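You operate a simulated robot arm through the tools that you are given. There is no shell and no other tool. Be economical: measure what you need, move in short steps, check, and stop when the job is done.

You are at the controls of a simulated two-armed robot. One attempt, no reset.

## Task
Load the white bolt box, carry the tray two-handed off the stain to the stool, and wipe the stain.
Fine: box in the kit tray; wipe with the blue rag and put it back.

The check looks at the end state, three seconds after you hand in, the way a careful person would. Anything else that was tipped, shoved, dropped, spilled or broken makes it a failure.

## Robot
Two 7-joint arms with two-finger parallel grippers on one trunk, on a base that drives. Base frame: it is fixed to the floor where the robot stands at the start and does not move with it; the origin is under the middle of the robot, x ahead of it, y to its left, z up. Units: mm, degrees, N and s.
The left shoulder is at the start at [60, 143, 926], the right one opposite. With the tool pointing down near the work surface each hand reaches from about 320 to 740 mm from the robot's upright axis, wherever it stands, measured 20 degrees to its own side. Places, roughly: inside of the kit tray [500, 300, 800]; seat of the stool [700, -400, 400]; oil stain [500, 300, 800]. Payload 1.57 kg a hand.
The TCP of each hand is the grasp point between the finger pads, 30 mm short of the fingertips. In the tool frame z runs along the fingers and y along their closing line. Largest opening 110 mm; finger width 24, thickness 12; the body of the gripper, 48 by 112 mm, starts 78 mm behind the TCP.
Orientation is told as [roll, pitch, yaw] about the base's x, y, z axes, in that order, counted from this pose: with the fingers straight down and closing along the base's y, the tool's x points along the base's -x, its y along +y and its z along -z.

## Interface
- The arms move only by the tool arm_command. It takes "left_moves", "right_moves" or both (then of equal length, played together; a hand with none holds still); each is a list that holds one entry, the list of rows, each a list of 7 numbers: the gripper command, from -1 (shut) to 1 (fully open), values between in proportion, then the shift along the tool's x, y, z in mm, then the turn, a rotation vector about the tool's x, y, z in degrees. In form: [[[grip, x, y, z, rx, ry, rz], ...]]. A call has 1 to 10 rows; each row shifts and turns the commanded pose from where the row before left it, along the tool's axes as they then stand. A row lasts 0.2 s, in which the tool goes at most 50 mm and 8.6 degrees; a call with a longer step from one row to the next is refused whole, and so is a gripper value outside its range. Where a pose cannot be reached the arm comes as near as it can. A force on the tool above 40 N (or 10 N above the force at the start of the call, whichever is more), or a blocked arm, ends the call early, and 0.2 s more pass. Each finger travels about 45 mm/s and halts on what it meets, pressing with about 24 N; the grip force reading is that of the motor and also rises with nothing between the fingers. The clock runs only during rows and for 0.2 s after the last one: add rows that do not move to give the fingers time. It gives the time, the measured TCP pose, the force on the tool (base axes), the opening and the grip force at its end, in the units of the frame above (readings bear some noise).
- Cameras (640 x 400 px; columns grow to the right, rows downward): "scene" is now at [54.5, 14.8, 1539.4]; the picture's right is [0.05, -1.00, 0.00], its down [-0.80, -0.04, -0.60] and it looks along [0.60, 0.03, -0.80] (base axes); focal length 273 px, centre (320, 200). "left" rides on the left gripper at [70, -16, -141] in its tool frame; the picture's right is [0.23, 0.97, 0.00], its down [-0.86, 0.20, -0.48] and it looks along [-0.47, 0.11, 0.88] (tool axes); focal length 222 px, centre (320, 200). "right" rides on the right gripper at [70, 16, -141] in its tool frame; the picture's right is [-0.23, 0.97, 0.00], its down [-0.86, -0.20, -0.48] and it looks along [-0.47, -0.11, 0.88] (tool axes); focal length 222 px, centre (320, 200). There is no depth. A picture from a camera that has moved, and an enlarged one, comes with that camera's place and axes in the base frame and with its lens. The place of the scene camera against the robot may be out by one fixed shift of up to 25 mm in any direction.
- grab_frame(camera): a new picture of that camera. The clock stands still meanwhile.
- raise_lower(by): slides the trunk up (or, below 0, down) by that many mm; the arms and the scene camera ride with it, the base frame stays. It gives what a move gives, with no picture.
- roll_base(legs): drives the robot by 1 to 6 legs, each [ahead, left, turn to the left] in mm, mm and degrees, along the robot's own axes; the way and the turn of a leg run together, so that a leg with both is an arc; at most 1500 mm and 180 degrees a leg. The arms and the cameras ride along, it lands a little off, and it stops where it bumps. It gives what a move gives.
- turn_head(pan, tilt): turns the head with the scene camera to pan (to the left, within 86 degrees either way) and tilt (down, from -29 to 69), counted from straight ahead of the robot. It gives what a move gives.
- close_up(camera, box): a new picture of the part [left, top, right, bottom] of that camera's present view, enlarged. The clock stands still meanwhile.
- job_done(): hands the job in; it is judged then, once.

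Work in short steps. Places have to be worked out from the pictures, the camera data and where the tool is seen: move nearer, look again, correct. Check each grasp and each placing, and mend what went wrong. You have 120 turns and 92 pictures in all, those below and enlarged ones among them. Open the grippers and draw the arms clear of the work before you hand the job in, unless the task says otherwise; then end with one line.

The tools are called after "Request:" by a JSON object that holds its "name" and its "arguments". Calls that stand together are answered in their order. arm_command: Moves the arms, as the interface text tells. Its arguments: {"type":"object","properties":{"left_moves":{"type":"array","items":{"type":"array","items":{"type":"array","items":{"type":"number"}}}},"right_moves":{"type":"array","items":{"type":"array","items":{"type":"array","items":{"type":"number"}}}}},"required":[]} The other tools are called the same way: raise_lower (by) slides the trunk up or down; roll_base (legs) drives the base; turn_head (pan, tilt) turns the head that bears the scene camera; grab_frame (camera) takes a picture; close_up (camera, box) takes an enlarged picture of a part of a camera's view; job_done () hands the job in.

At the start:

```text
clock: 0.0
left_tcp_pos: [392.8, 240.8, 1052.1]
left_orientation: [0.0, 0.0, -0.1]
left_ft_force: [-0.1, 0.9, -0.3]
left_grip_width: 109.8
left_gripper_force: 0.0
right_tcp_pos: [385.2, -68.2, 1100.2]
right_orientation: [0.0, 0.0, 0.0]
right_ft_force: [1.2, -0.6, 0.2]
right_grip_width: 109.9
right_gripper_force: 0.0
trunk travel left (down, up): [-525.0, 65.0]
robot x, y, heading: [1.0, -0.5, -0.3]
head pan, tilt: [2.8, 53.3]
```

scene: 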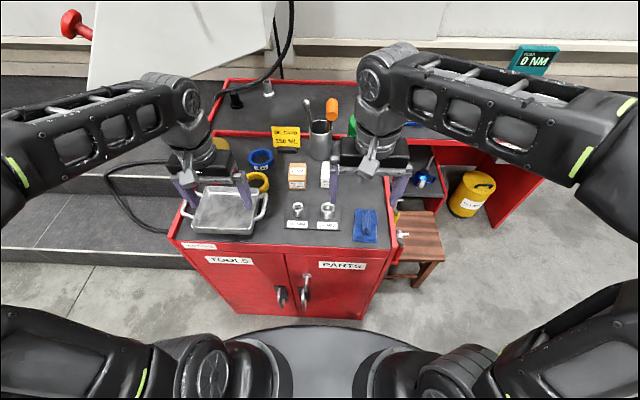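
right: 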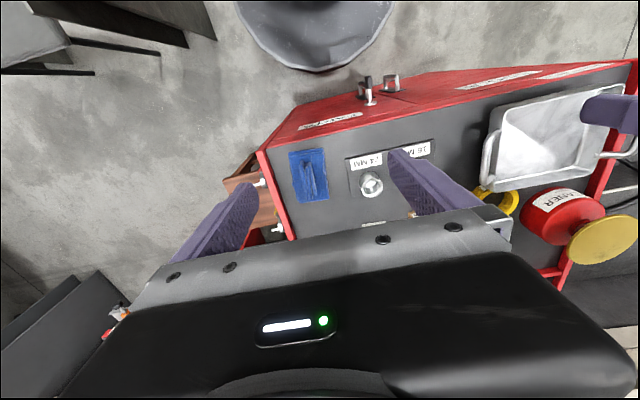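
left: 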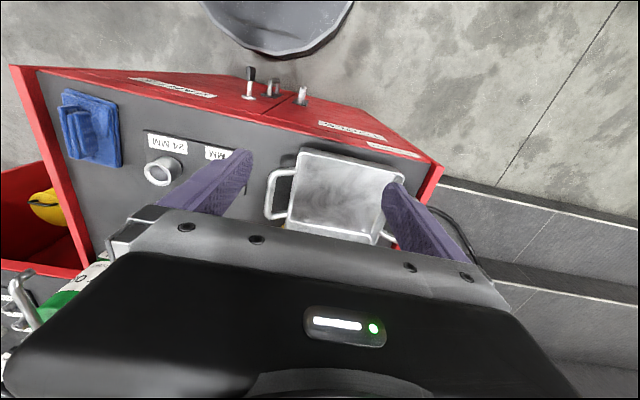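

The scene shows the tray at left on the bench, a white box and an orange box behind the sockets, the blue rag at right and the stool to the right. I take close-ups to measure.

Request:
{"name": "close_up", "arguments": {"camera": "scene", "box": [160, 70, 400, 260]}}

Request:
{"name": "close_up", "arguments": {"camera": "scene", "box": [340, 150, 520, 300]}}

```text
2.11 times, centred on (280, 165) of scene
camera zoom: at [54.5, 14.8, 1539.4], right [0.05, -1.0, 0.0], down [-0.8, -0.04, -0.6], along [0.6, 0.03, -0.8], focal length 575 px, centre (404, 274)
```

zoom: 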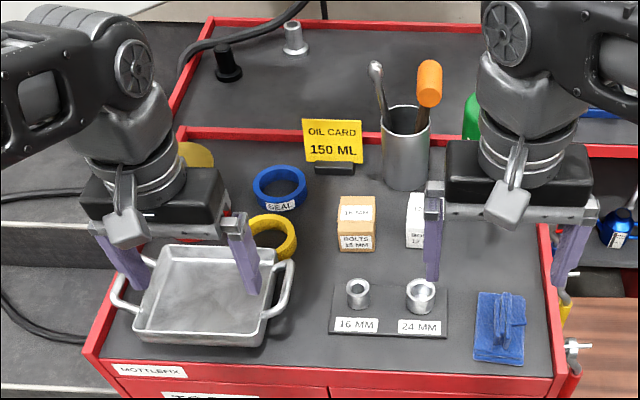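

```text
2.67 times, centred on (430, 225) of scene
camera zoom: at [54.5, 14.8, 1539.4], right [0.05, -1.0, 0.0], down [-0.8, -0.04, -0.6], along [0.6, 0.03, -0.8], focal length 729 px, centre (27, 133)
```

zoom: 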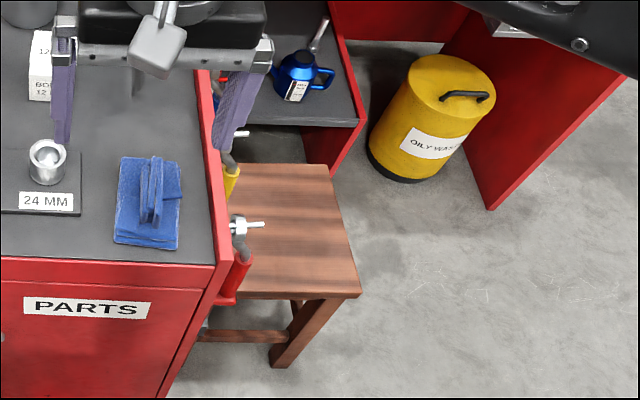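

The right hand hides the white box. I shift it to the right and slightly back, then look again.

Request:
{"name": "arm_command", "arguments": {"right_moves": [[[0.2, 0, -45, 0, 0, 0, 0], [0, 0, -45, 0, 0, 0, 0], [0, 0, -45, 0, 0, 0, 0], [0, 0, 0, 0, 0, 0, 0]]]}}

Request:
{"name": "close_up", "arguments": {"camera": "scene", "box": [270, 130, 400, 250]}}

Request:
{"name": "turn_head", "arguments": {"pan": -35, "tilt": 48}}

Request:
{"name": "grab_frame", "arguments": {"camera": "scene"}}

```text
clock: 1.0
left_tcp_pos: [393.9, 242.3, 1052.7]
left_orientation: [0.0, 0.0, 0.1]
left_ft_force: [0.0, 0.0, 1.0]
left_grip_width: 110.2
left_gripper_force: 0.1
right_tcp_pos: [381.9, -203.3, 1102.0]
right_orientation: [0.1, 0.1, 0.0]
right_ft_force: [-0.2, 0.3, -0.4]
right_grip_width: 55.0
right_gripper_force: 0.1
trunk travel left (down, up): [-525.0, 65.0]
robot x, y, heading: [0.2, -3.3, -0.1]
head pan, tilt: [2.8, 53.3]
```

```text
3.33 times, centred on (335, 190) of scene
camera zoom: at [54.8, 15.3, 1539.4], right [0.05, -1.0, 0.0], down [-0.8, -0.04, -0.6], along [0.6, 0.03, -0.8], focal length 911 px, centre (270, 233)
```

zoom: 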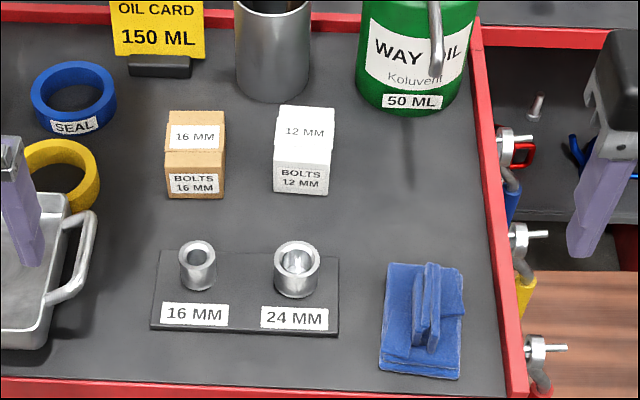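

```text
clock: 2.0
left_tcp_pos: [393.3, 242.4, 1051.8]
left_orientation: [0.0, 0.1, 0.0]
left_ft_force: [0.0, -0.1, -0.4]
left_grip_width: 110.2
left_gripper_force: 0.1
right_tcp_pos: [383.6, -202.4, 1101.6]
right_orientation: [0.0, -0.1, 0.0]
right_ft_force: [0.2, -0.4, -0.2]
right_grip_width: 55.2
right_gripper_force: 0.0
trunk travel left (down, up): [-525.0, 65.0]
robot x, y, heading: [-0.7, 3.7, 0.0]
head pan, tilt: [-35.0, 48.0]
```

```text
85 pictures are left
camera scene: at [45.4, -33.9, 1546.4], right [-0.57, -0.82, 0.0], down [-0.61, 0.43, -0.67], along [0.55, -0.38, -0.74], focal length 273 px, centre (320, 200)
```

scene: 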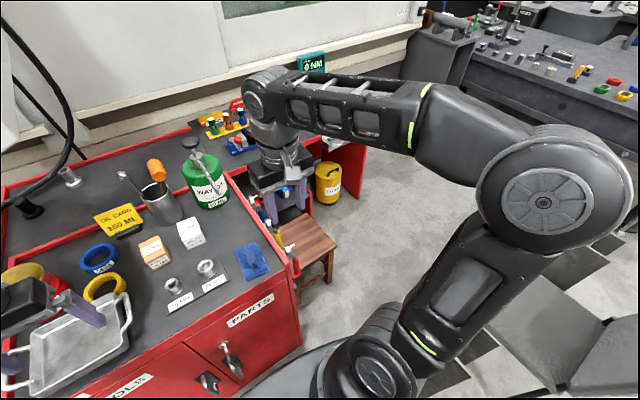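

From the scene picture the white box is about 55 × 75 × 41 mm, centred near (683, 12), with its sides nearly along the axes. I bring the left hand over it, which can also reach the tray, and check with its wrist camera.

Request:
{"name": "arm_command", "arguments": {"left_moves": [[[1, -36, -33, 0, 0, 0, 0], [1, -36, -33, 0, 0, 0, 0], [1, -36, -33, 0, 0, 0, 0], [0.7, -36, -33, 0, 0, 0, 0], [0.7, -36, -33, 0, 0, 0, 0], [0.7, -36, -33, 0, 0, 0, 0], [0.7, -36, -33, 0, 0, 0, 0], [0.7, 0, 0, 40, 0, 0, 0], [0.7, 0, 0, 0, 0, 0, 0]]]}}

Request:
{"name": "grab_frame", "arguments": {"camera": "left"}}

Request:
{"name": "turn_head", "arguments": {"pan": 0, "tilt": 50}}

Request:
{"name": "close_up", "arguments": {"camera": "scene", "box": [160, 50, 480, 250]}}

```text
clock: 4.0
left_tcp_pos: [571.7, 59.0, 1009.0]
left_orientation: [0.4, 0.4, -0.8]
left_ft_force: [-0.7, 0.1, -0.1]
left_grip_width: 93.7
left_gripper_force: 0.1
left hand out of reach, approached as far as the arm can: row 6, 7
right_tcp_pos: [378.0, -206.0, 1100.7]
right_orientation: [0.3, -0.1, 0.0]
right_ft_force: [-0.5, 0.1, 0.1]
right_grip_width: 54.6
right_gripper_force: 0.1
trunk travel left (down, up): [-525.0, 65.0]
robot x, y, heading: [-1.4, 5.0, -0.0]
head pan, tilt: [-35.0, 48.0]
```

```text
84 pictures are left
camera left: at [502.6, 43.2, 1150.6], right [-0.21, 0.98, 0.01], down [0.86, 0.18, 0.47], along [0.46, 0.11, -0.88], focal length 222 px, centre (320, 200)
```

left: 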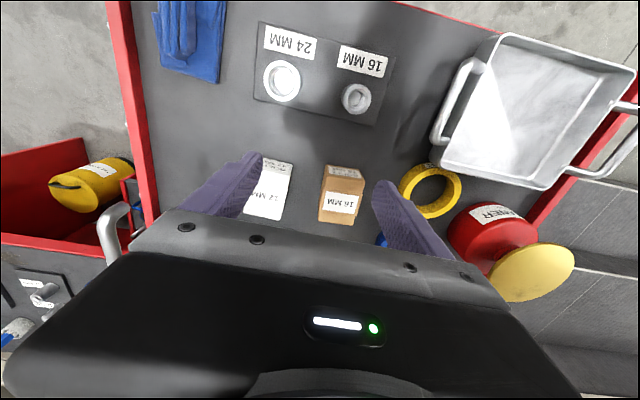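

```text
clock: 5.0
left_tcp_pos: [572.2, 58.9, 1007.8]
left_orientation: [0.5, 0.6, -0.6]
left_ft_force: [-0.1, -0.1, 0.1]
left_grip_width: 93.3
left_gripper_force: 0.0
right_tcp_pos: [377.7, -207.9, 1101.8]
right_orientation: [0.3, -0.3, 0.0]
right_ft_force: [0.0, 1.1, 1.1]
right_grip_width: 55.3
right_gripper_force: 0.1
trunk travel left (down, up): [-525.0, 65.0]
robot x, y, heading: [-0.8, -4.3, -0.1]
head pan, tilt: [0.0, 50.0]
```

```text
2.00 times, centred on (320, 150) of scene
camera zoom: at [50.6, 4.5, 1543.7], right [0.0, -1.0, 0.0], down [-0.76, 0.0, -0.65], along [0.65, 0.0, -0.76], focal length 546 px, centre (320, 300)
```

zoom: 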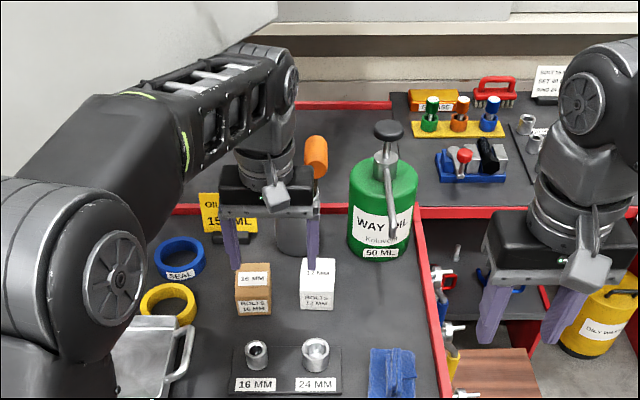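

The wrist camera puts the box front face at x≈622, y −17..31, so the scene camera reads about 25 mm too far in x. I lower where the reach is larger and move forward over the box.

Request:
{"name": "arm_command", "arguments": {"left_moves": [[[0.7, 0, -20, 40, 0, 0, 0], [0.7, 0, -20, 40, 0, 0, 0], [0.7, -30, -10, 0, 0, 0, 0], [0.7, -30, 0, 0, 0, 0, 0], [0.7, 0, 0, 0, 0, 0, 0]]]}}

Request:
{"name": "grab_frame", "arguments": {"camera": "left"}}

```text
clock: 6.2
left_tcp_pos: [642.9, 19.1, 933.6]
left_orientation: [0.0, 0.0, 0.0]
left_ft_force: [-0.4, 0.1, 0.7]
left_grip_width: 93.4
left_gripper_force: 0.0
right_tcp_pos: [382.3, -202.9, 1100.7]
right_orientation: [0.0, 0.0, 0.0]
right_ft_force: [-0.4, -1.5, 0.3]
right_grip_width: 54.8
right_gripper_force: 0.0
trunk travel left (down, up): [-525.0, 65.0]
robot x, y, heading: [-2.2, 1.4, 0.1]
head pan, tilt: [0.0, 50.0]
```

```text
82 pictures are left
camera left: at [572.6, 3.6, 1073.9], right [-0.23, 0.97, 0.0], down [0.86, 0.2, 0.48], along [0.47, 0.11, -0.88], focal length 222 px, centre (320, 200)
```

left: 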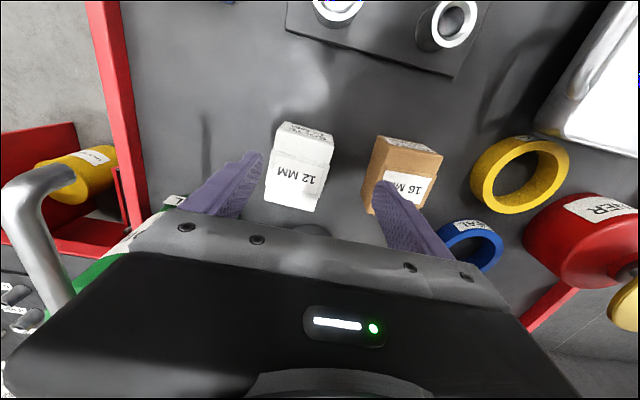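

The box centre is now at about (661, 2), top near 861. I centre over it, descend to z≈858 and close.

Request:
{"name": "arm_command", "arguments": {"left_moves": [[[0.7, -17, -17, 0, 0, 0, 0], [0.7, 0, 0, 30, 0, 0, 0], [0.7, 0, 0, 25, 0, 0, 0], [0.7, 0, 0, 20, 0, 0, 0], [0.7, 0, 0, 0, 0, 0, 0], [0.2, 0, 0, 0, 0, 0, 0], [-0.2, 0, 0, 0, 0, 0, 0], [-0.4, 0, 0, 0, 0, 0, 0], [-0.4, 0, 0, 0, 0, 0, 0]]]}}

Request:
{"name": "grab_frame", "arguments": {"camera": "left"}}

```text
clock: 8.2
left_tcp_pos: [652.8, 9.7, 858.0]
left_orientation: [0.0, 0.0, 0.1]
left_ft_force: [-1.2, -1.7, 0.8]
left_grip_width: 55.2
left_gripper_force: 24.0
left hand out of reach, approached as far as the arm can: row 1
right_tcp_pos: [383.9, -203.0, 1101.7]
right_orientation: [0.0, 0.0, 0.1]
right_ft_force: [-0.2, -0.9, -0.6]
right_grip_width: 55.0
right_gripper_force: 0.1
trunk travel left (down, up): [-525.0, 65.0]
robot x, y, heading: [-0.4, -2.6, -0.2]
head pan, tilt: [0.0, 50.0]
```

```text
81 pictures are left
camera left: at [582.2, -5.6, 998.8], right [-0.23, 0.97, 0.0], down [0.86, 0.2, 0.48], along [0.47, 0.11, -0.88], focal length 222 px, centre (320, 200)
```

left: 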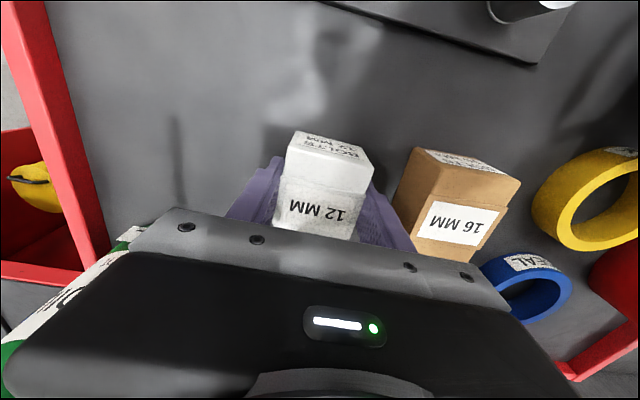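

Grasp holds at 55 mm. I lift the box while drawing back.

Request:
{"name": "arm_command", "arguments": {"left_moves": [[[-0.6, 0, 0, 20, 0, 0, 0], [-0.6, 0, 0, -40, 0, 0, 0], [-0.6, 10, 0, -40, 0, 0, 0], [-0.6, 20, 0, -40, 0, 0, 0], [-0.6, 20, 25, -30, 0, 0, 0], [-0.6, 20, 40, 0, 0, 0, 0], [-0.6, 20, 40, 0, 0, 0, 0], [-0.6, 20, 40, 0, 0, 0, 0], [-0.6, 0, 0, 0, 0, 0, 0]]]}}

```text
clock: 10.2
left_tcp_pos: [540.6, 159.9, 981.3]
left_orientation: [0.0, 0.5, 0.4]
left_ft_force: [-0.2, -0.3, -3.5]
left_grip_width: 54.9
left_gripper_force: 24.1
right_tcp_pos: [383.6, -201.7, 1101.5]
right_orientation: [-0.1, 0.1, 0.1]
right_ft_force: [-0.1, 0.6, 0.5]
right_grip_width: 54.9
right_gripper_force: 0.0
trunk travel left (down, up): [-525.0, 65.0]
robot x, y, heading: [0.3, 0.2, 0.1]
head pan, tilt: [0.0, 50.0]
```

Box is held (about 3.5 N). (My first row wrongly dipped 20 mm, but no contact stop was reported.) I now move over the tray and look.

Request:
{"name": "arm_command", "arguments": {"left_moves": [[[-0.6, 11, 40, 0, 0, 0, 0], [-0.6, 11, 40, 0, 0, 0, 0], [-0.6, 11, 40, 0, 0, 0, 0], [-0.6, 12, 40, 0, 0, 0, 0], [-0.6, 0, 0, 0, 0, 0, 0]]]}}

Request:
{"name": "grab_frame", "arguments": {"camera": "left"}}

Request:
{"name": "turn_head", "arguments": {"pan": 20, "tilt": 53}}

Request:
{"name": "grab_frame", "arguments": {"camera": "scene"}}

```text
clock: 11.4
left_tcp_pos: [496.5, 316.4, 985.4]
left_orientation: [0.1, 0.0, 0.0]
left_ft_force: [0.3, -0.4, -3.2]
left_grip_width: 54.8
left_gripper_force: 24.2
right_tcp_pos: [383.3, -203.0, 1101.5]
right_orientation: [0.0, -0.1, 0.1]
right_ft_force: [-0.5, -0.3, 0.6]
right_grip_width: 55.0
right_gripper_force: 0.2
trunk travel left (down, up): [-525.0, 65.0]
robot x, y, heading: [3.0, -2.4, 0.2]
head pan, tilt: [0.0, 50.0]
```

```text
80 pictures are left
camera left: at [424.9, 300.4, 1126.4], right [-0.23, 0.97, 0.0], down [0.85, 0.2, 0.48], along [0.47, 0.11, -0.88], focal length 222 px, centre (320, 200)
```

left: 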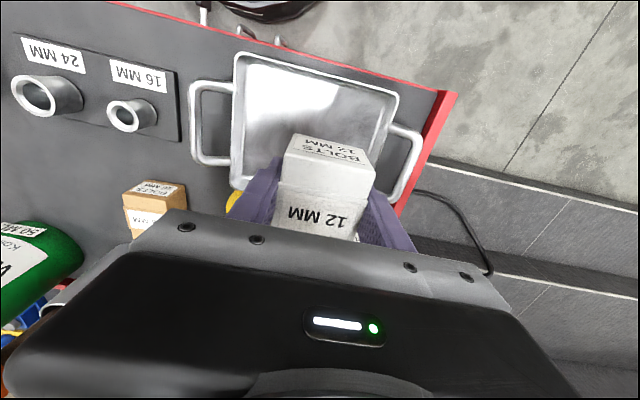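

```text
clock: 12.3
left_tcp_pos: [495.4, 315.2, 985.0]
left_orientation: [0.0, 0.0, -0.1]
left_ft_force: [-0.6, -0.5, -3.2]
left_grip_width: 54.8
left_gripper_force: 23.4
right_tcp_pos: [383.4, -203.3, 1101.8]
right_orientation: [0.1, 0.0, 0.0]
right_ft_force: [0.0, 1.1, -0.1]
right_grip_width: 55.0
right_gripper_force: 0.0
trunk travel left (down, up): [-525.0, 65.0]
robot x, y, heading: [-2.6, -1.3, 0.1]
head pan, tilt: [20.0, 53.0]
```

```text
79 pictures are left
camera scene: at [50.8, 36.6, 1539.8], right [0.34, -0.94, 0.0], down [-0.75, -0.27, -0.6], along [0.57, 0.21, -0.8], focal length 273 px, centre (320, 200)
```

scene: 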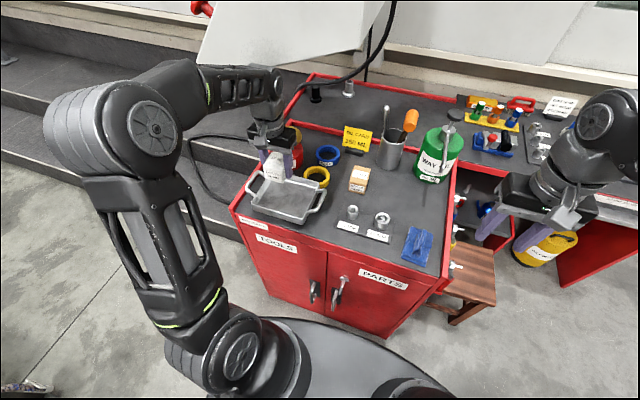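

The wrist view puts the tray at x≈422–575, y≈214–388, well squared, with handle bars near y≈167 and y≈431. I centre the box over it and lower.

Request:
{"name": "arm_command", "arguments": {"left_moves": [[[-0.6, 6, -15, 10, 0, 0, 0], [-0.6, 0, 0, 40, 0, 0, 0], [-0.6, 0, 0, 35, 0, 0, 0], [-0.6, 0, 0, 20, 0, 0, 0], [-0.6, 0, 0, 0, 0, 0, 0]]]}}

Request:
{"name": "grab_frame", "arguments": {"camera": "left"}}

```text
clock: 13.5
left_tcp_pos: [491.5, 302.3, 883.1]
left_orientation: [0.0, 0.1, 0.0]
left_ft_force: [0.2, -0.3, -3.8]
left_grip_width: 54.8
left_gripper_force: 24.6
right_tcp_pos: [382.8, -202.5, 1102.7]
right_orientation: [-0.1, 0.0, 0.1]
right_ft_force: [0.3, -0.8, 0.0]
right_grip_width: 55.2
right_gripper_force: 0.1
trunk travel left (down, up): [-525.0, 65.0]
robot x, y, heading: [0.4, -0.5, -0.0]
head pan, tilt: [20.0, 53.0]
```

```text
78 pictures are left
camera left: at [419.9, 286.4, 1023.9], right [-0.23, 0.97, 0.0], down [0.86, 0.2, 0.48], along [0.47, 0.11, -0.88], focal length 222 px, centre (320, 200)
```

left: 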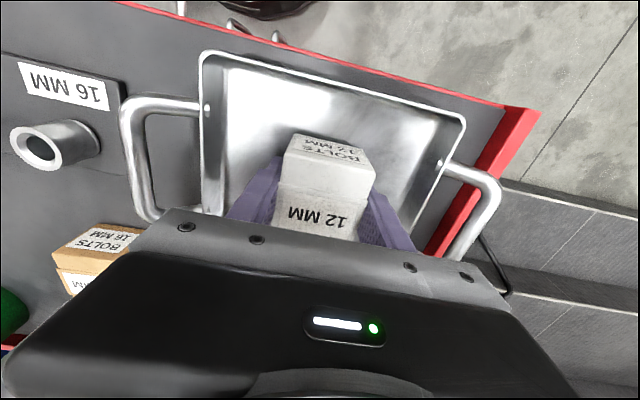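

The box is inside the rim. I lower gently until contact.

Request:
{"name": "arm_command", "arguments": {"left_moves": [[[-0.6, 0, 0, 8, 0, 0, 0], [-0.6, 0, 0, 4, 0, 0, 0], [-0.6, 0, 0, 3, 0, 0, 0], [-0.6, 0, 0, 0, 0, 0, 0]]]}}

```text
clock: 14.3
left_tcp_pos: [491.8, 300.9, 873.5]
left_orientation: [0.0, -0.5, 0.1]
left_ft_force: [-8.9, -1.1, 24.5]
left_grip_width: 54.8
left_gripper_force: 23.7
right_tcp_pos: [380.4, -203.9, 1102.9]
right_orientation: [0.0, -0.1, 0.3]
right_ft_force: [-0.3, 0.5, -0.2]
right_grip_width: 54.9
right_gripper_force: 0.1
trunk travel left (down, up): [-525.0, 65.0]
robot x, y, heading: [-4.1, 1.7, 0.1]
head pan, tilt: [20.0, 53.0]
stopped in row 4 (left hand): the force on the tool passed its limit (the readings are from after the stop); the commanded pose is now the measured one
```

Contact with the tray floor. I open a little and withdraw upward.

Request:
{"name": "arm_command", "arguments": {"left_moves": [[[-0.3, 0, 0, -1, 0, 0, 0], [0.4, 0, 0, 0, 0, 0, 0], [0.4, 0, 0, 0, 0, 0, 0], [0.4, 0, 0, 0, 0, 0, 0], [0.4, 0, 0, -30, 0, 0, 0], [0.4, 0, 0, -45, 0, 0, 0], [0.4, 0, 0, -45, 0, 0, 0], [0.4, 0, 0, 0, 0, 0, 0]]]}}

Request:
{"name": "grab_frame", "arguments": {"camera": "left"}}

```text
clock: 16.1
left_tcp_pos: [491.4, 300.5, 993.7]
left_orientation: [0.0, -0.3, 0.0]
left_ft_force: [0.1, 0.0, 0.4]
left_grip_width: 76.9
left_gripper_force: 0.0
right_tcp_pos: [383.9, -202.8, 1102.3]
right_orientation: [0.0, 0.0, 0.1]
right_ft_force: [0.0, 0.3, 0.2]
right_grip_width: 55.1
right_gripper_force: 0.1
trunk travel left (down, up): [-525.0, 65.0]
robot x, y, heading: [-0.2, 0.6, -0.2]
head pan, tilt: [20.0, 53.0]
```

```text
77 pictures are left
camera left: at [419.7, 285.2, 1134.4], right [-0.23, 0.97, 0.0], down [0.85, 0.2, 0.48], along [0.47, 0.11, -0.88], focal length 222 px, centre (320, 200)
```

left: 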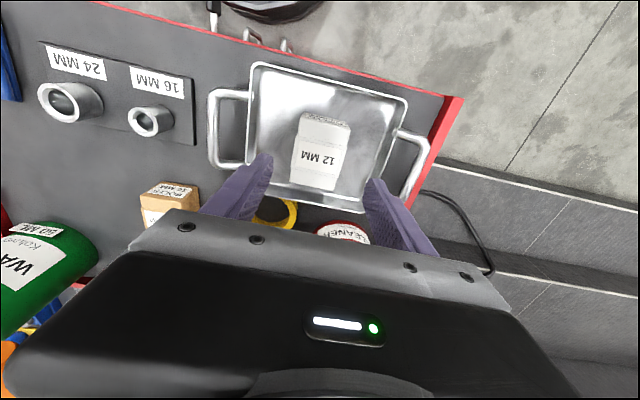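

The box lies flat in the tray. I drive left about 290 mm so the tray sits centred in front of the robot for a symmetric two-hand grip.

Request:
{"name": "roll_base", "arguments": {"legs": [[0, 292, 0]]}}

Request:
{"name": "turn_head", "arguments": {"pan": 0, "tilt": 55}}

Request:
{"name": "grab_frame", "arguments": {"camera": "scene"}}

```text
clock: 18.1
left_tcp_pos: [489.9, 589.6, 993.6]
left_orientation: [0.1, -0.4, 0.2]
left_ft_force: [-0.3, -0.5, -0.7]
left_grip_width: 77.1
left_gripper_force: 0.0
right_tcp_pos: [382.4, 85.3, 1101.8]
right_orientation: [0.0, -0.1, 0.2]
right_ft_force: [-0.2, 0.0, 0.2]
right_grip_width: 55.2
right_gripper_force: 0.1
trunk travel left (down, up): [-525.0, 65.0]
robot x, y, heading: [3.6, 287.7, 0.2]
head pan, tilt: [20.0, 53.0]
```

```text
clock: 18.9
left_tcp_pos: [488.2, 589.7, 993.5]
left_orientation: [0.0, -0.4, 0.3]
left_ft_force: [-0.7, 0.7, -0.3]
left_grip_width: 76.9
left_gripper_force: 0.0
right_tcp_pos: [383.1, 85.6, 1102.4]
right_orientation: [0.1, 0.1, 0.2]
right_ft_force: [-0.1, -0.9, 0.4]
right_grip_width: 54.8
right_gripper_force: 0.0
trunk travel left (down, up): [-525.0, 65.0]
robot x, y, heading: [4.7, 288.1, 0.4]
head pan, tilt: [0.0, 55.0]
```

```text
76 pictures are left
camera scene: at [52.3, 298.0, 1537.2], right [0.0, -1.0, 0.0], down [-0.82, 0.0, -0.57], along [0.57, 0.0, -0.82], focal length 273 px, centre (320, 200)
```

scene: 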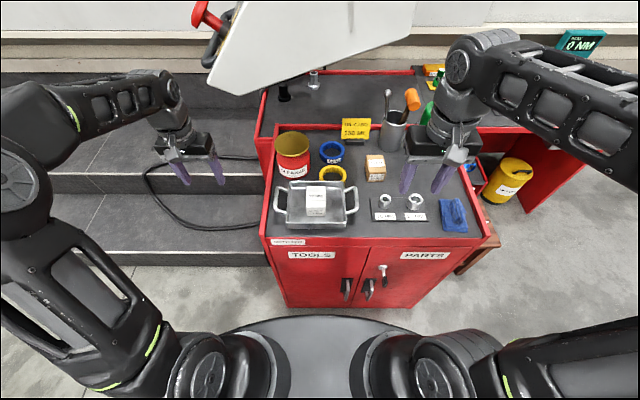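

Everything stands as before. I bring both hands above the handles at z≈960 with ~37 mm opening and look down with the wrist cameras.

Request:
{"name": "arm_command", "arguments": {"left_moves": [[[-0.33, -1, -35.5, 6, 0, 0, 0], [-0.33, -1, -35.5, 6, 0, 0, 0], [-0.33, -1, -35.5, 6, 0, 0, 0], [-0.33, 0, -35.5, 6, 0, 0, 0], [-0.33, 0, -35.5, 6, 0, 0, 0], [-0.33, 0, 0, 0, 0, 0, 0]]], "right_moves": [[[-0.33, -22, 19, 28, 0, 0, 0], [-0.33, -22, 19, 28, 0, 0, 0], [-0.33, -22, 19, 28, 0, 0, 0], [-0.33, -22, 19, 28, 0, 0, 0], [-0.33, -22, 19, 28, 0, 0, 0], [-0.33, 0, 0, 0, 0, 0, 0]]]}}

Request:
{"name": "grab_frame", "arguments": {"camera": "left"}}

Request:
{"name": "grab_frame", "arguments": {"camera": "right"}}

```text
clock: 20.3
left_tcp_pos: [493.1, 412.3, 964.5]
left_orientation: [0.0, -0.4, 0.2]
left_ft_force: [0.4, -0.4, 0.0]
left_grip_width: 36.8
left_gripper_force: 0.1
right_tcp_pos: [494.8, 181.3, 960.1]
right_orientation: [-0.1, -0.2, 0.2]
right_ft_force: [-1.0, -0.2, 0.4]
right_grip_width: 36.8
right_gripper_force: 0.1
trunk travel left (down, up): [-525.0, 65.0]
robot x, y, heading: [-0.8, 288.8, 0.2]
head pan, tilt: [0.0, 55.0]
```

```text
75 pictures are left
camera left: at [422.0, 396.3, 1105.3], right [-0.23, 0.97, 0.0], down [0.85, 0.2, 0.48], along [0.47, 0.11, -0.87], focal length 222 px, centre (320, 200)
```

left: 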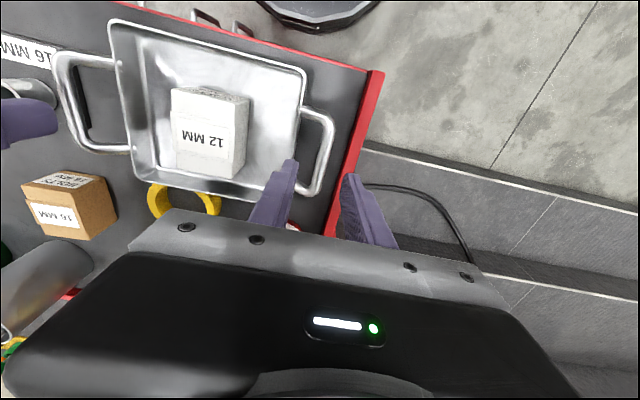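

```text
74 pictures are left
camera right: at [422.5, 196.8, 1101.0], right [0.22, 0.97, 0.0], down [0.86, -0.2, 0.48], along [0.47, -0.11, -0.88], focal length 222 px, centre (320, 200)
```

right: 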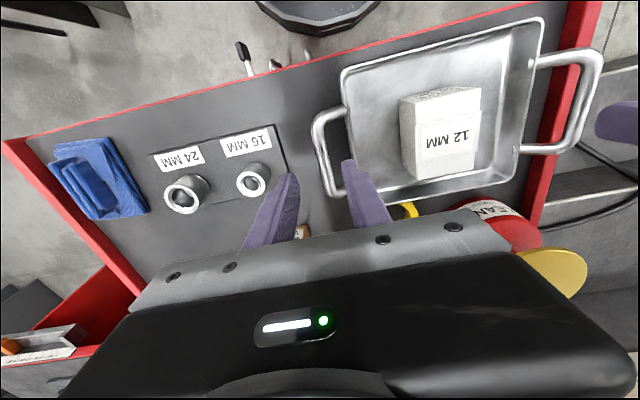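

Handle bars: left at y≈416, right at y≈184, x≈490, z≈889, with a ~25 mm gap to the rim. I narrow to ~28 mm, align, and drop so the tips are just above the bars for a check.

Request:
{"name": "arm_command", "arguments": {"left_moves": [[[-0.49, 3, 5.5, 0, 0, 0, 0], [-0.49, 0, 0, 32, 0, 0, 0], [-0.49, 0, 0, 0, 0, 0, 0]]], "right_moves": [[[-0.49, 5, 1, 0, 0, 0, 0], [-0.49, 0, 0, 28, 0, 0, 0], [-0.49, 0, 0, 0, 0, 0, 0]]]}}

Request:
{"name": "close_up", "arguments": {"camera": "left", "box": [220, 60, 420, 260]}}

Request:
{"name": "close_up", "arguments": {"camera": "right", "box": [220, 60, 420, 260]}}

```text
clock: 21.1
left_tcp_pos: [490.2, 418.0, 933.6]
left_orientation: [0.0, -0.3, 0.1]
left_ft_force: [0.5, 0.0, 0.1]
left_grip_width: 28.1
left_gripper_force: 0.0
right_tcp_pos: [487.5, 182.4, 931.9]
right_orientation: [0.0, 0.0, 0.2]
right_ft_force: [-0.3, 0.2, -0.3]
right_grip_width: 28.1
right_gripper_force: 0.0
trunk travel left (down, up): [-525.0, 65.0]
robot x, y, heading: [-3.6, 287.6, -0.1]
head pan, tilt: [0.0, 55.0]
```

```text
2.00 times, centred on (320, 160) of left
camera zoom: at [417.9, 401.5, 1073.2], right [-0.23, 0.97, 0.0], down [0.85, 0.2, 0.48], along [0.47, 0.11, -0.87], focal length 444 px, centre (320, 280)
```

zoom: 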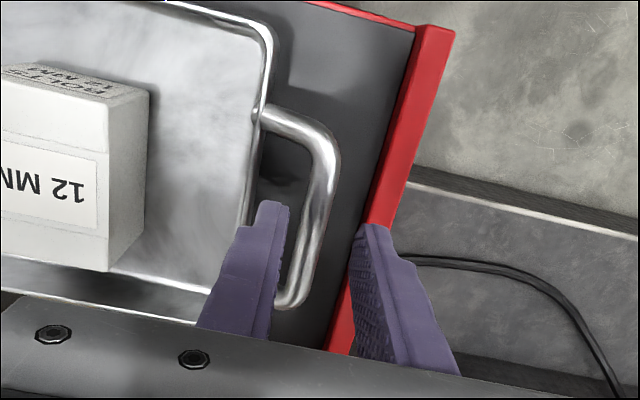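

```text
2.00 times, centred on (320, 160) of right
camera zoom: at [416.0, 197.2, 1073.1], right [0.22, 0.97, 0.0], down [0.86, -0.2, 0.48], along [0.47, -0.11, -0.88], focal length 444 px, centre (320, 280)
```

zoom: 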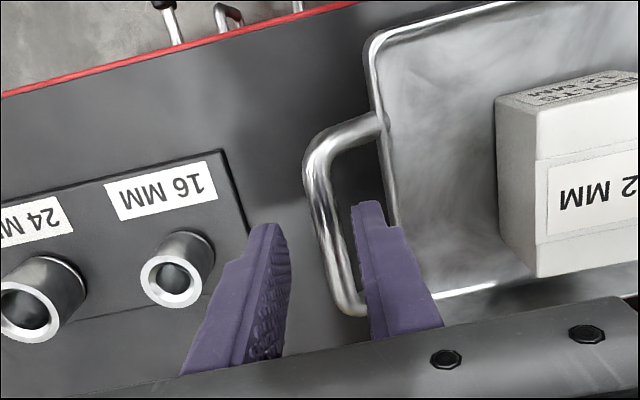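

Both inside fingers line up between bar and rim. I descend to z≈885 and close both hands.

Request:
{"name": "arm_command", "arguments": {"left_moves": [[[-0.49, 0, 0, 25, 0, 0, 0], [-0.49, 0, 0, 22, 0, 0, 0], [-0.49, 0, 0, 0, 0, 0, 0], [-0.8, 0, 0, 0, 0, 0, 0], [-1, 0, 0, 0, 0, 0, 0], [-1, 0, 0, 0, 0, 0, 0]]], "right_moves": [[[-0.49, 0, 0, 25, 0, 0, 0], [-0.49, 0, 0, 20, 0, 0, 0], [-0.49, 0, 0, 0, 0, 0, 0], [-0.8, 0, 0, 0, 0, 0, 0], [-1, 0, 0, 0, 0, 0, 0], [-1, 0, 0, 0, 0, 0, 0]]]}}

Request:
{"name": "close_up", "arguments": {"camera": "left", "box": [220, 60, 420, 260]}}

Request:
{"name": "close_up", "arguments": {"camera": "right", "box": [220, 60, 420, 260]}}

```text
clock: 22.5
left_tcp_pos: [490.7, 415.1, 885.1]
left_orientation: [-0.2, -0.4, 0.0]
left_ft_force: [-0.8, -22.4, -0.1]
left_grip_width: 11.3
left_gripper_force: 23.8
right_tcp_pos: [487.3, 185.3, 889.6]
right_orientation: [0.2, 0.0, 0.4]
right_ft_force: [0.3, 22.9, -0.7]
right_grip_width: 11.9
right_gripper_force: 24.1
trunk travel left (down, up): [-525.0, 65.0]
robot x, y, heading: [-3.6, 284.4, 0.3]
head pan, tilt: [0.0, 55.0]
```

```text
2.00 times, centred on (320, 160) of left
camera zoom: at [418.9, 399.5, 1026.3], right [-0.23, 0.97, 0.0], down [0.85, 0.2, 0.48], along [0.47, 0.11, -0.88], focal length 444 px, centre (320, 280)
```

zoom: 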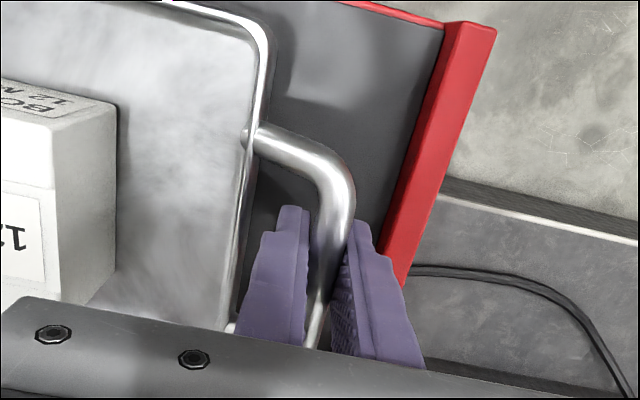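

```text
2.00 times, centred on (320, 160) of right
camera zoom: at [416.7, 199.9, 1030.2], right [0.22, 0.98, 0.0], down [0.86, -0.2, 0.48], along [0.47, -0.1, -0.88], focal length 444 px, centre (320, 280)
```

zoom: 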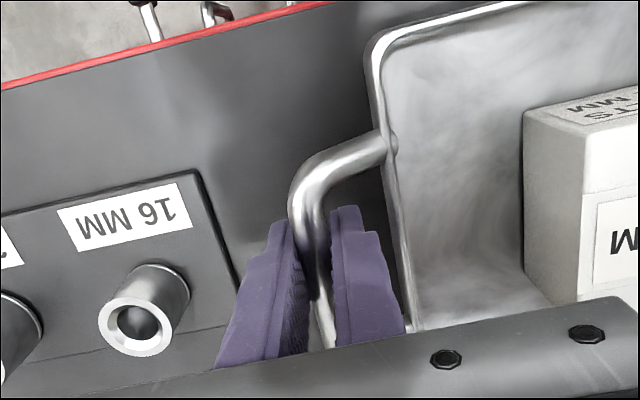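

Both bars are gripped (11–12 mm). I relax the sideways pull by 3 mm each, then lift with the trunk.

Request:
{"name": "arm_command", "arguments": {"left_moves": [[[-1, 0, -3, 0, 0, 0, 0], [-1, 0, 0, 0, 0, 0, 0]]], "right_moves": [[[-1, 0, 3, 0, 0, 0, 0], [-1, 0, 0, 0, 0, 0, 0]]]}}

Request:
{"name": "raise_lower", "arguments": {"by": 60}}

Request:
{"name": "grab_frame", "arguments": {"camera": "scene"}}

```text
clock: 23.1
left_tcp_pos: [491.3, 414.4, 885.5]
left_orientation: [0.0, -0.4, 0.2]
left_ft_force: [0.7, -11.8, 4.3]
left_grip_width: 11.7
left_gripper_force: 23.5
right_tcp_pos: [488.2, 183.9, 888.4]
right_orientation: [-0.1, -0.1, 0.2]
right_ft_force: [0.4, 13.7, -0.1]
right_grip_width: 11.8
right_gripper_force: 24.0
trunk travel left (down, up): [-525.0, 65.0]
robot x, y, heading: [3.3, 289.2, 0.2]
head pan, tilt: [0.0, 55.0]
```

```text
clock: 24.1
left_tcp_pos: [491.0, 415.8, 943.4]
left_orientation: [0.0, -0.3, 0.2]
left_ft_force: [0.1, -7.4, -4.4]
left_grip_width: 11.6
left_gripper_force: 23.7
right_tcp_pos: [487.8, 184.8, 948.1]
right_orientation: [0.1, 0.1, 0.3]
right_ft_force: [-0.2, 7.0, -3.8]
right_grip_width: 11.9
right_gripper_force: 23.9
trunk travel left (down, up): [-585.0, 5.0]
robot x, y, heading: [0.8, 288.1, 0.2]
head pan, tilt: [0.0, 55.0]
```

```text
69 pictures are left
camera scene: at [53.4, 297.8, 1597.1], right [0.0, -1.0, 0.0], down [-0.82, 0.0, -0.57], along [0.57, 0.0, -0.82], focal length 273 px, centre (320, 200)
```

scene: 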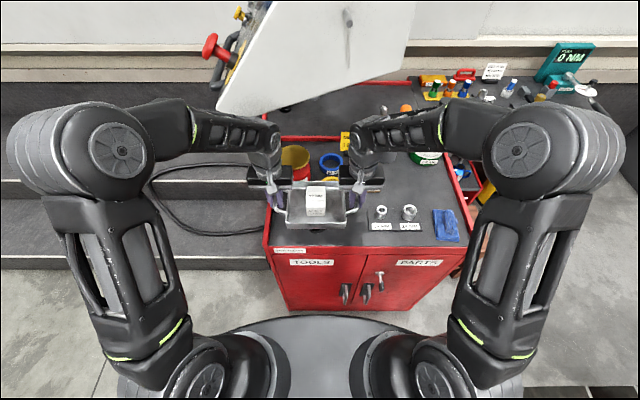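

The tray is up level, about 4 N a hand. I back off from the cart and look to the right to plan the route to the stool.

Request:
{"name": "roll_base", "arguments": {"legs": [[-250, 0, 0]]}}

Request:
{"name": "turn_head", "arguments": {"pan": -45, "tilt": 35}}

Request:
{"name": "grab_frame", "arguments": {"camera": "scene"}}

Request:
{"name": "turn_head", "arguments": {"pan": -85, "tilt": 35}}

Request:
{"name": "grab_frame", "arguments": {"camera": "scene"}}

```text
clock: 26.0
left_tcp_pos: [236.1, 413.0, 945.7]
left_orientation: [0.1, -0.4, 0.1]
left_ft_force: [1.1, 0.4, -4.2]
left_grip_width: 11.9
left_gripper_force: 24.0
right_tcp_pos: [234.3, 182.8, 948.5]
right_orientation: [0.0, -0.1, 0.2]
right_ft_force: [-0.7, 0.5, -3.8]
right_grip_width: 11.6
right_gripper_force: 24.0
trunk travel left (down, up): [-585.0, 5.0]
robot x, y, heading: [-255.6, 285.1, 0.0]
head pan, tilt: [0.0, 55.0]
```

```text
clock: 27.1
left_tcp_pos: [236.3, 412.4, 944.6]
left_orientation: [0.0, -0.3, 0.2]
left_ft_force: [1.6, -0.7, -3.5]
left_grip_width: 11.6
left_gripper_force: 23.4
right_tcp_pos: [235.2, 183.6, 948.4]
right_orientation: [0.1, 0.1, 0.1]
right_ft_force: [0.4, 0.5, -2.9]
right_grip_width: 11.9
right_gripper_force: 24.3
trunk travel left (down, up): [-585.0, 5.0]
robot x, y, heading: [-255.3, 284.3, 0.4]
head pan, tilt: [-45.0, 35.0]
```

```text
68 pictures are left
camera scene: at [-210.0, 234.7, 1625.4], right [-0.7, -0.71, 0.0], down [-0.41, 0.4, -0.82], along [0.58, -0.58, -0.57], focal length 273 px, centre (320, 200)
```

scene: 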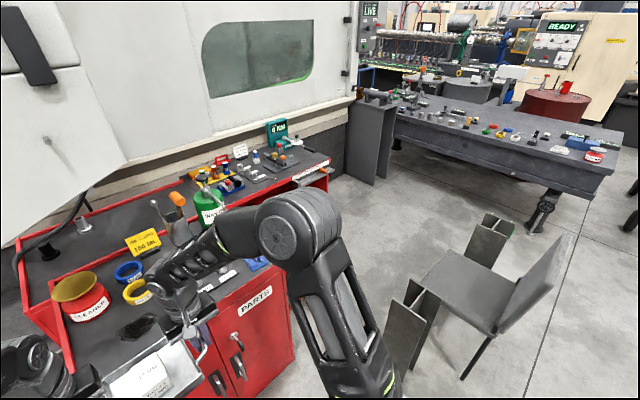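

```text
clock: 28.1
left_tcp_pos: [237.2, 413.3, 944.6]
left_orientation: [0.0, -0.3, 0.1]
left_ft_force: [1.4, -0.4, -3.3]
left_grip_width: 11.8
left_gripper_force: 24.0
right_tcp_pos: [235.3, 183.1, 948.7]
right_orientation: [0.0, 0.0, 0.1]
right_ft_force: [-0.9, 1.6, -4.4]
right_grip_width: 11.6
right_gripper_force: 23.4
trunk travel left (down, up): [-585.0, 5.0]
robot x, y, heading: [-258.4, 286.1, -0.3]
head pan, tilt: [-85.0, 35.0]
```

```text
67 pictures are left
camera scene: at [-264.6, 209.1, 1625.5], right [-1.0, -0.09, 0.0], down [-0.05, 0.57, -0.82], along [0.07, -0.82, -0.57], focal length 273 px, centre (320, 200)
```

scene: 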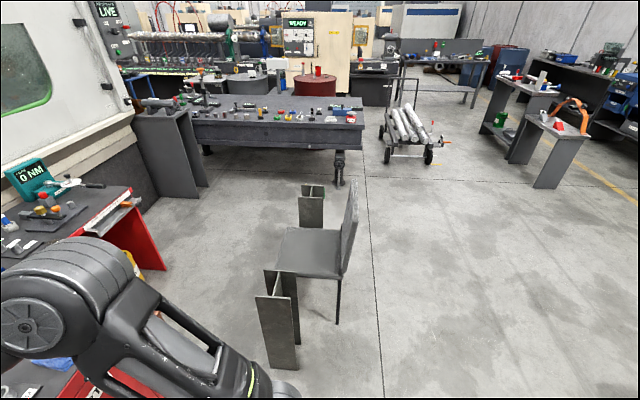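

A chair-like piece stands at about x −380…50, y −500…−1250, and the gap between it and the cart corner (~480 mm) is narrower than the base (~570 mm). So I must go round the chair. I turn right 90° here first, which is clear, and look at the way.

Request:
{"name": "roll_base", "arguments": {"legs": [[0, 0, -90]]}}

Request:
{"name": "turn_head", "arguments": {"pan": 0, "tilt": 35}}

Request:
{"name": "grab_frame", "arguments": {"camera": "scene"}}

Request:
{"name": "turn_head", "arguments": {"pan": -60, "tilt": 35}}

Request:
{"name": "grab_frame", "arguments": {"camera": "scene"}}

```text
clock: 32.3
left_tcp_pos: [-117.4, -204.3, 944.8]
left_orientation: [0.0, -0.3, -88.8]
left_ft_force: [-1.7, -0.4, -4.6]
left_grip_width: 11.6
left_gripper_force: 23.5
right_tcp_pos: [-348.2, -205.6, 948.2]
right_orientation: [0.0, -0.1, -88.8]
right_ft_force: [0.6, 0.4, -3.7]
right_grip_width: 11.9
right_gripper_force: 24.0
trunk travel left (down, up): [-585.0, 5.0]
robot x, y, heading: [-253.1, 285.4, -88.5]
head pan, tilt: [-85.0, 35.0]
```

```text
clock: 33.9
left_tcp_pos: [-118.3, -203.6, 944.2]
left_orientation: [0.0, -0.2, -88.8]
left_ft_force: [-0.4, -0.6, -4.2]
left_grip_width: 11.6
left_gripper_force: 24.3
right_tcp_pos: [-347.7, -204.3, 948.5]
right_orientation: [0.0, -0.1, -88.8]
right_ft_force: [0.8, 0.1, -3.8]
right_grip_width: 11.7
right_gripper_force: 24.1
trunk travel left (down, up): [-585.0, 5.0]
robot x, y, heading: [-254.5, 288.2, -88.9]
head pan, tilt: [0.0, 35.0]
```

```text
66 pictures are left
camera scene: at [-242.3, 237.9, 1625.4], right [-1.0, -0.02, 0.0], down [-0.01, 0.57, -0.82], along [0.02, -0.82, -0.57], focal length 273 px, centre (320, 200)
```

scene: 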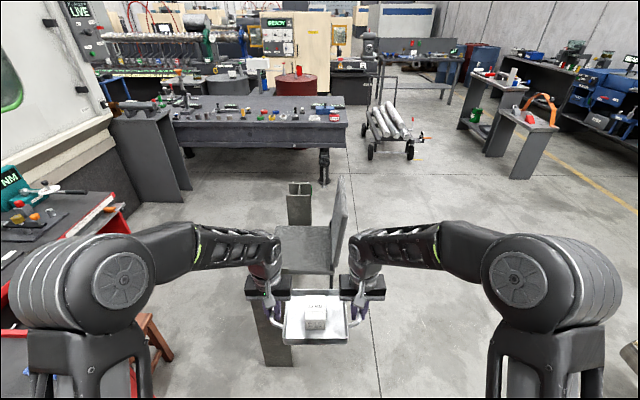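

```text
clock: 35.2
left_tcp_pos: [-117.3, -202.9, 945.0]
left_orientation: [0.0, -0.3, -88.8]
left_ft_force: [-0.6, -0.9, -4.3]
left_grip_width: 11.8
left_gripper_force: 23.8
right_tcp_pos: [-348.2, -205.6, 948.9]
right_orientation: [0.0, 0.0, -88.8]
right_ft_force: [1.5, 0.6, -4.3]
right_grip_width: 11.5
right_gripper_force: 23.9
trunk travel left (down, up): [-585.0, 5.0]
robot x, y, heading: [-253.0, 286.9, -88.8]
head pan, tilt: [-60.0, 35.0]
```

```text
65 pictures are left
camera scene: at [-319.3, 280.2, 1625.4], right [-0.52, 0.85, 0.0], down [0.49, 0.3, -0.82], along [-0.7, -0.42, -0.57], focal length 273 px, centre (320, 200)
```

scene: 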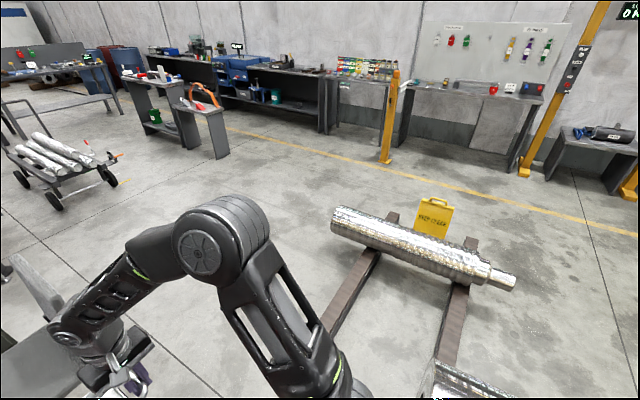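

The way round the chair on the −x side looks clear (shafts only beyond x≈−1040). I drive right in the robot frame to x≈−790 and check again.

Request:
{"name": "roll_base", "arguments": {"legs": [[0, -530, -1.2]]}}

Request:
{"name": "turn_head", "arguments": {"pan": 0, "tilt": 45}}

Request:
{"name": "grab_frame", "arguments": {"camera": "scene"}}

```text
clock: 36.6
left_tcp_pos: [-200.8, -220.4, 943.3]
left_orientation: [0.0, -0.1, -89.4]
left_ft_force: [-1.7, -1.1, -4.1]
left_grip_width: 11.6
left_gripper_force: 24.0
right_tcp_pos: [-430.5, -218.2, 947.9]
right_orientation: [-0.2, 0.3, -89.4]
right_ft_force: [1.1, 0.4, -4.6]
right_grip_width: 11.7
right_gripper_force: 23.8
trunk travel left (down, up): [-585.0, 5.0]
robot x, y, heading: [-334.3, 272.2, -89.3]
head pan, tilt: [-60.0, 35.0]
stopped in leg 1: the robot was blocked; the commanded pose is now the measured one
```

```text
clock: 37.9
left_tcp_pos: [-201.4, -217.7, 944.0]
left_orientation: [0.0, -0.3, -89.5]
left_ft_force: [-1.4, -0.7, -4.2]
left_grip_width: 11.7
left_gripper_force: 24.6
right_tcp_pos: [-431.7, -217.8, 948.7]
right_orientation: [-0.1, 0.1, -89.4]
right_ft_force: [1.1, 0.5, -4.6]
right_grip_width: 11.8
right_gripper_force: 24.2
trunk travel left (down, up): [-585.0, 5.0]
robot x, y, heading: [-332.6, 271.9, -89.5]
head pan, tilt: [0.0, 45.0]
```

```text
64 pictures are left
camera scene: at [-320.9, 231.0, 1610.6], right [-1.0, -0.01, 0.0], down [-0.01, 0.71, -0.71], along [0.01, -0.71, -0.71], focal length 273 px, centre (320, 200)
```

scene: 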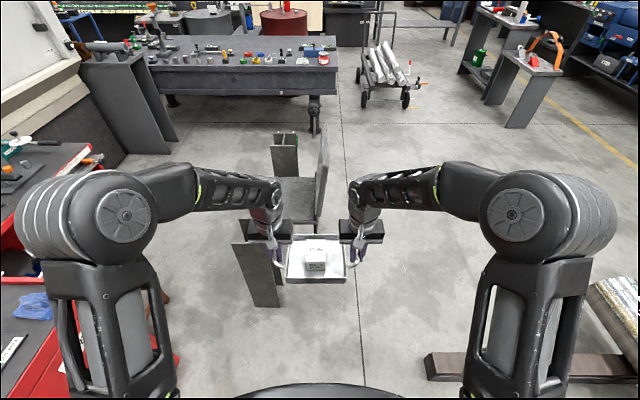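

The base was blocked after 80 mm. I look down to the right to see what I met.

Request:
{"name": "turn_head", "arguments": {"pan": -84, "tilt": 60}}

Request:
{"name": "grab_frame", "arguments": {"camera": "scene"}}

```text
clock: 39.5
left_tcp_pos: [-201.9, -217.9, 945.2]
left_orientation: [0.0, -0.3, -89.4]
left_ft_force: [-0.7, -0.8, -2.9]
left_grip_width: 11.6
left_gripper_force: 23.9
right_tcp_pos: [-431.5, -216.3, 948.6]
right_orientation: [-0.1, 0.2, -89.4]
right_ft_force: [0.5, 0.5, -4.4]
right_grip_width: 11.4
right_gripper_force: 23.9
trunk travel left (down, up): [-585.0, 5.0]
robot x, y, heading: [-331.2, 272.5, -89.6]
head pan, tilt: [-84.0, 60.0]
```

```text
63 pictures are left
camera scene: at [-388.0, 304.7, 1591.2], right [-0.12, 0.99, 0.0], down [0.86, 0.1, -0.5], along [-0.5, -0.06, -0.87], focal length 273 px, centre (320, 200)
```

scene: 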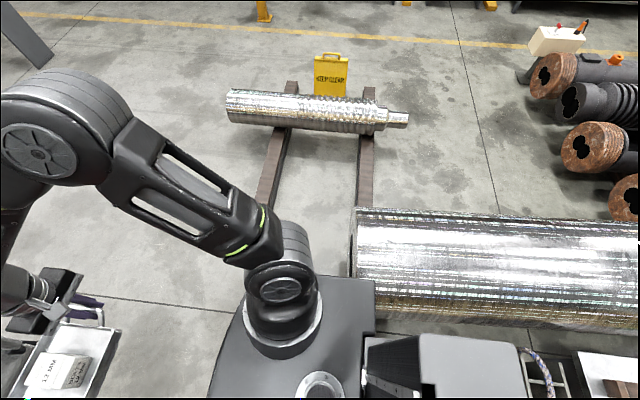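

A large shaft lies beside my rear right side. I move forward 250 mm (toward −y, clear) and look again to tell my own rear body from the surroundings.

Request:
{"name": "roll_base", "arguments": {"legs": [[20, 60, 0], [230, 0, 0]]}}

Request:
{"name": "grab_frame", "arguments": {"camera": "scene"}}

Request:
{"name": "turn_head", "arguments": {"pan": 84, "tilt": 55}}

Request:
{"name": "grab_frame", "arguments": {"camera": "scene"}}

```text
clock: 41.8
left_tcp_pos: [-135.8, -469.0, 945.5]
left_orientation: [-0.1, -0.2, -89.2]
left_ft_force: [-1.0, -1.4, -4.7]
left_grip_width: 11.6
left_gripper_force: 24.2
right_tcp_pos: [-365.0, -470.3, 949.0]
right_orientation: [-0.1, 0.2, -89.1]
right_ft_force: [1.4, 1.2, -4.2]
right_grip_width: 11.8
right_gripper_force: 24.3
trunk travel left (down, up): [-585.0, 5.0]
robot x, y, heading: [-268.9, 17.1, -89.1]
head pan, tilt: [-84.0, 60.0]
```

```text
62 pictures are left
camera scene: at [-324.6, 51.9, 1591.2], right [-0.12, 0.99, 0.0], down [0.86, 0.1, -0.5], along [-0.5, -0.06, -0.87], focal length 273 px, centre (320, 200)
```

scene: 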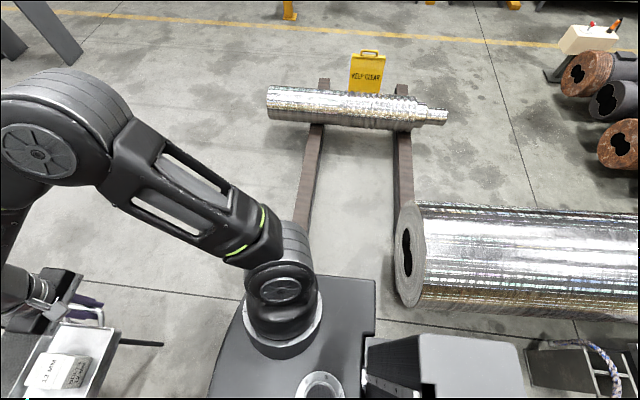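

```text
clock: 44.3
left_tcp_pos: [-135.4, -468.6, 944.3]
left_orientation: [0.0, -0.3, -89.1]
left_ft_force: [-0.4, -0.2, -3.8]
left_grip_width: 11.4
left_gripper_force: 24.3
right_tcp_pos: [-365.5, -468.6, 948.8]
right_orientation: [-0.1, 0.0, -89.1]
right_ft_force: [0.3, 0.7, -3.9]
right_grip_width: 11.8
right_gripper_force: 24.1
trunk travel left (down, up): [-585.0, 5.0]
robot x, y, heading: [-267.7, 21.3, -89.2]
head pan, tilt: [84.0, 55.0]
```

```text
61 pictures are left
camera scene: at [-186.7, 54.9, 1597.2], right [-0.09, -1.0, 0.0], down [-0.82, 0.07, -0.57], along [0.57, -0.05, -0.82], focal length 273 px, centre (320, 200)
```

scene: 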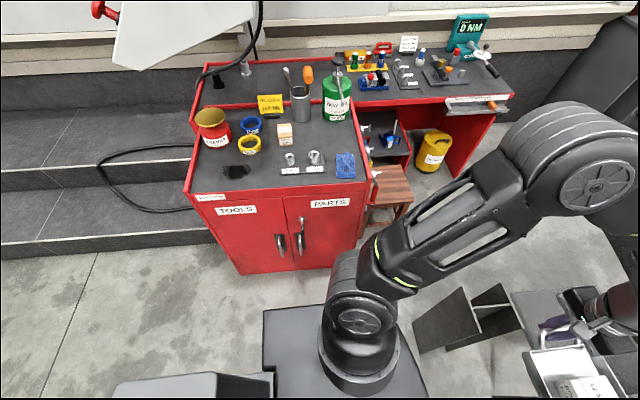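

I can now separate things: the near chair plate is at x −80…100, y≈−490, the beam end near (−865, −145), the chair back at x≈−320. I go diagonally between beam end and chair: first forward, right, then turn to heading about −139°.

Request:
{"name": "roll_base", "arguments": {"legs": [[120, 0, 0], [0, -132, 0], [0, 0, -50]]}}

Request:
{"name": "turn_head", "arguments": {"pan": 0, "tilt": 45}}

Request:
{"name": "grab_frame", "arguments": {"camera": "scene"}}

```text
clock: 48.7
left_tcp_pos: [-692.3, -513.5, 945.0]
left_orientation: [0.0, -0.3, -139.9]
left_ft_force: [-1.0, 0.6, -4.3]
left_grip_width: 11.6
left_gripper_force: 24.1
right_tcp_pos: [-837.4, -337.5, 948.8]
right_orientation: [-0.1, 0.1, -139.8]
right_ft_force: [0.6, 0.4, -4.2]
right_grip_width: 11.6
right_gripper_force: 24.4
trunk travel left (down, up): [-585.0, 5.0]
robot x, y, heading: [-398.5, -96.5, -139.7]
head pan, tilt: [84.0, 55.0]
```

```text
clock: 50.3
left_tcp_pos: [-692.5, -513.7, 944.9]
left_orientation: [-0.1, -0.3, -139.9]
left_ft_force: [-0.6, -0.1, -3.7]
left_grip_width: 11.3
left_gripper_force: 23.9
right_tcp_pos: [-837.7, -335.9, 947.3]
right_orientation: [0.0, 0.1, -139.8]
right_ft_force: [1.5, 0.9, -4.6]
right_grip_width: 11.4
right_gripper_force: 23.8
trunk travel left (down, up): [-585.0, 5.0]
robot x, y, heading: [-397.8, -101.0, -140.1]
head pan, tilt: [0.0, 45.0]
```

```text
60 pictures are left
camera scene: at [-426.4, -123.5, 1610.6], right [-0.65, 0.76, 0.0], down [0.54, 0.46, -0.71], along [-0.54, -0.46, -0.71], focal length 273 px, centre (320, 200)
```

scene: 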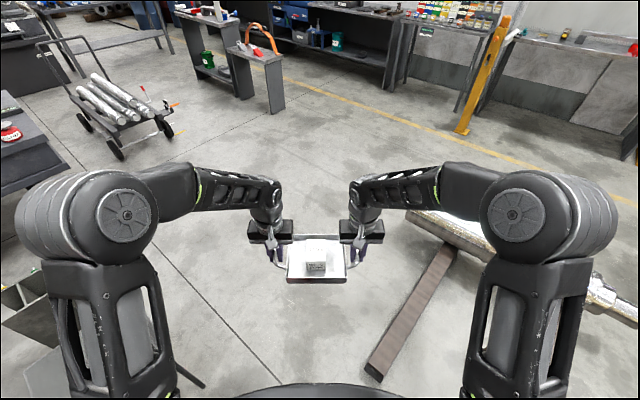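

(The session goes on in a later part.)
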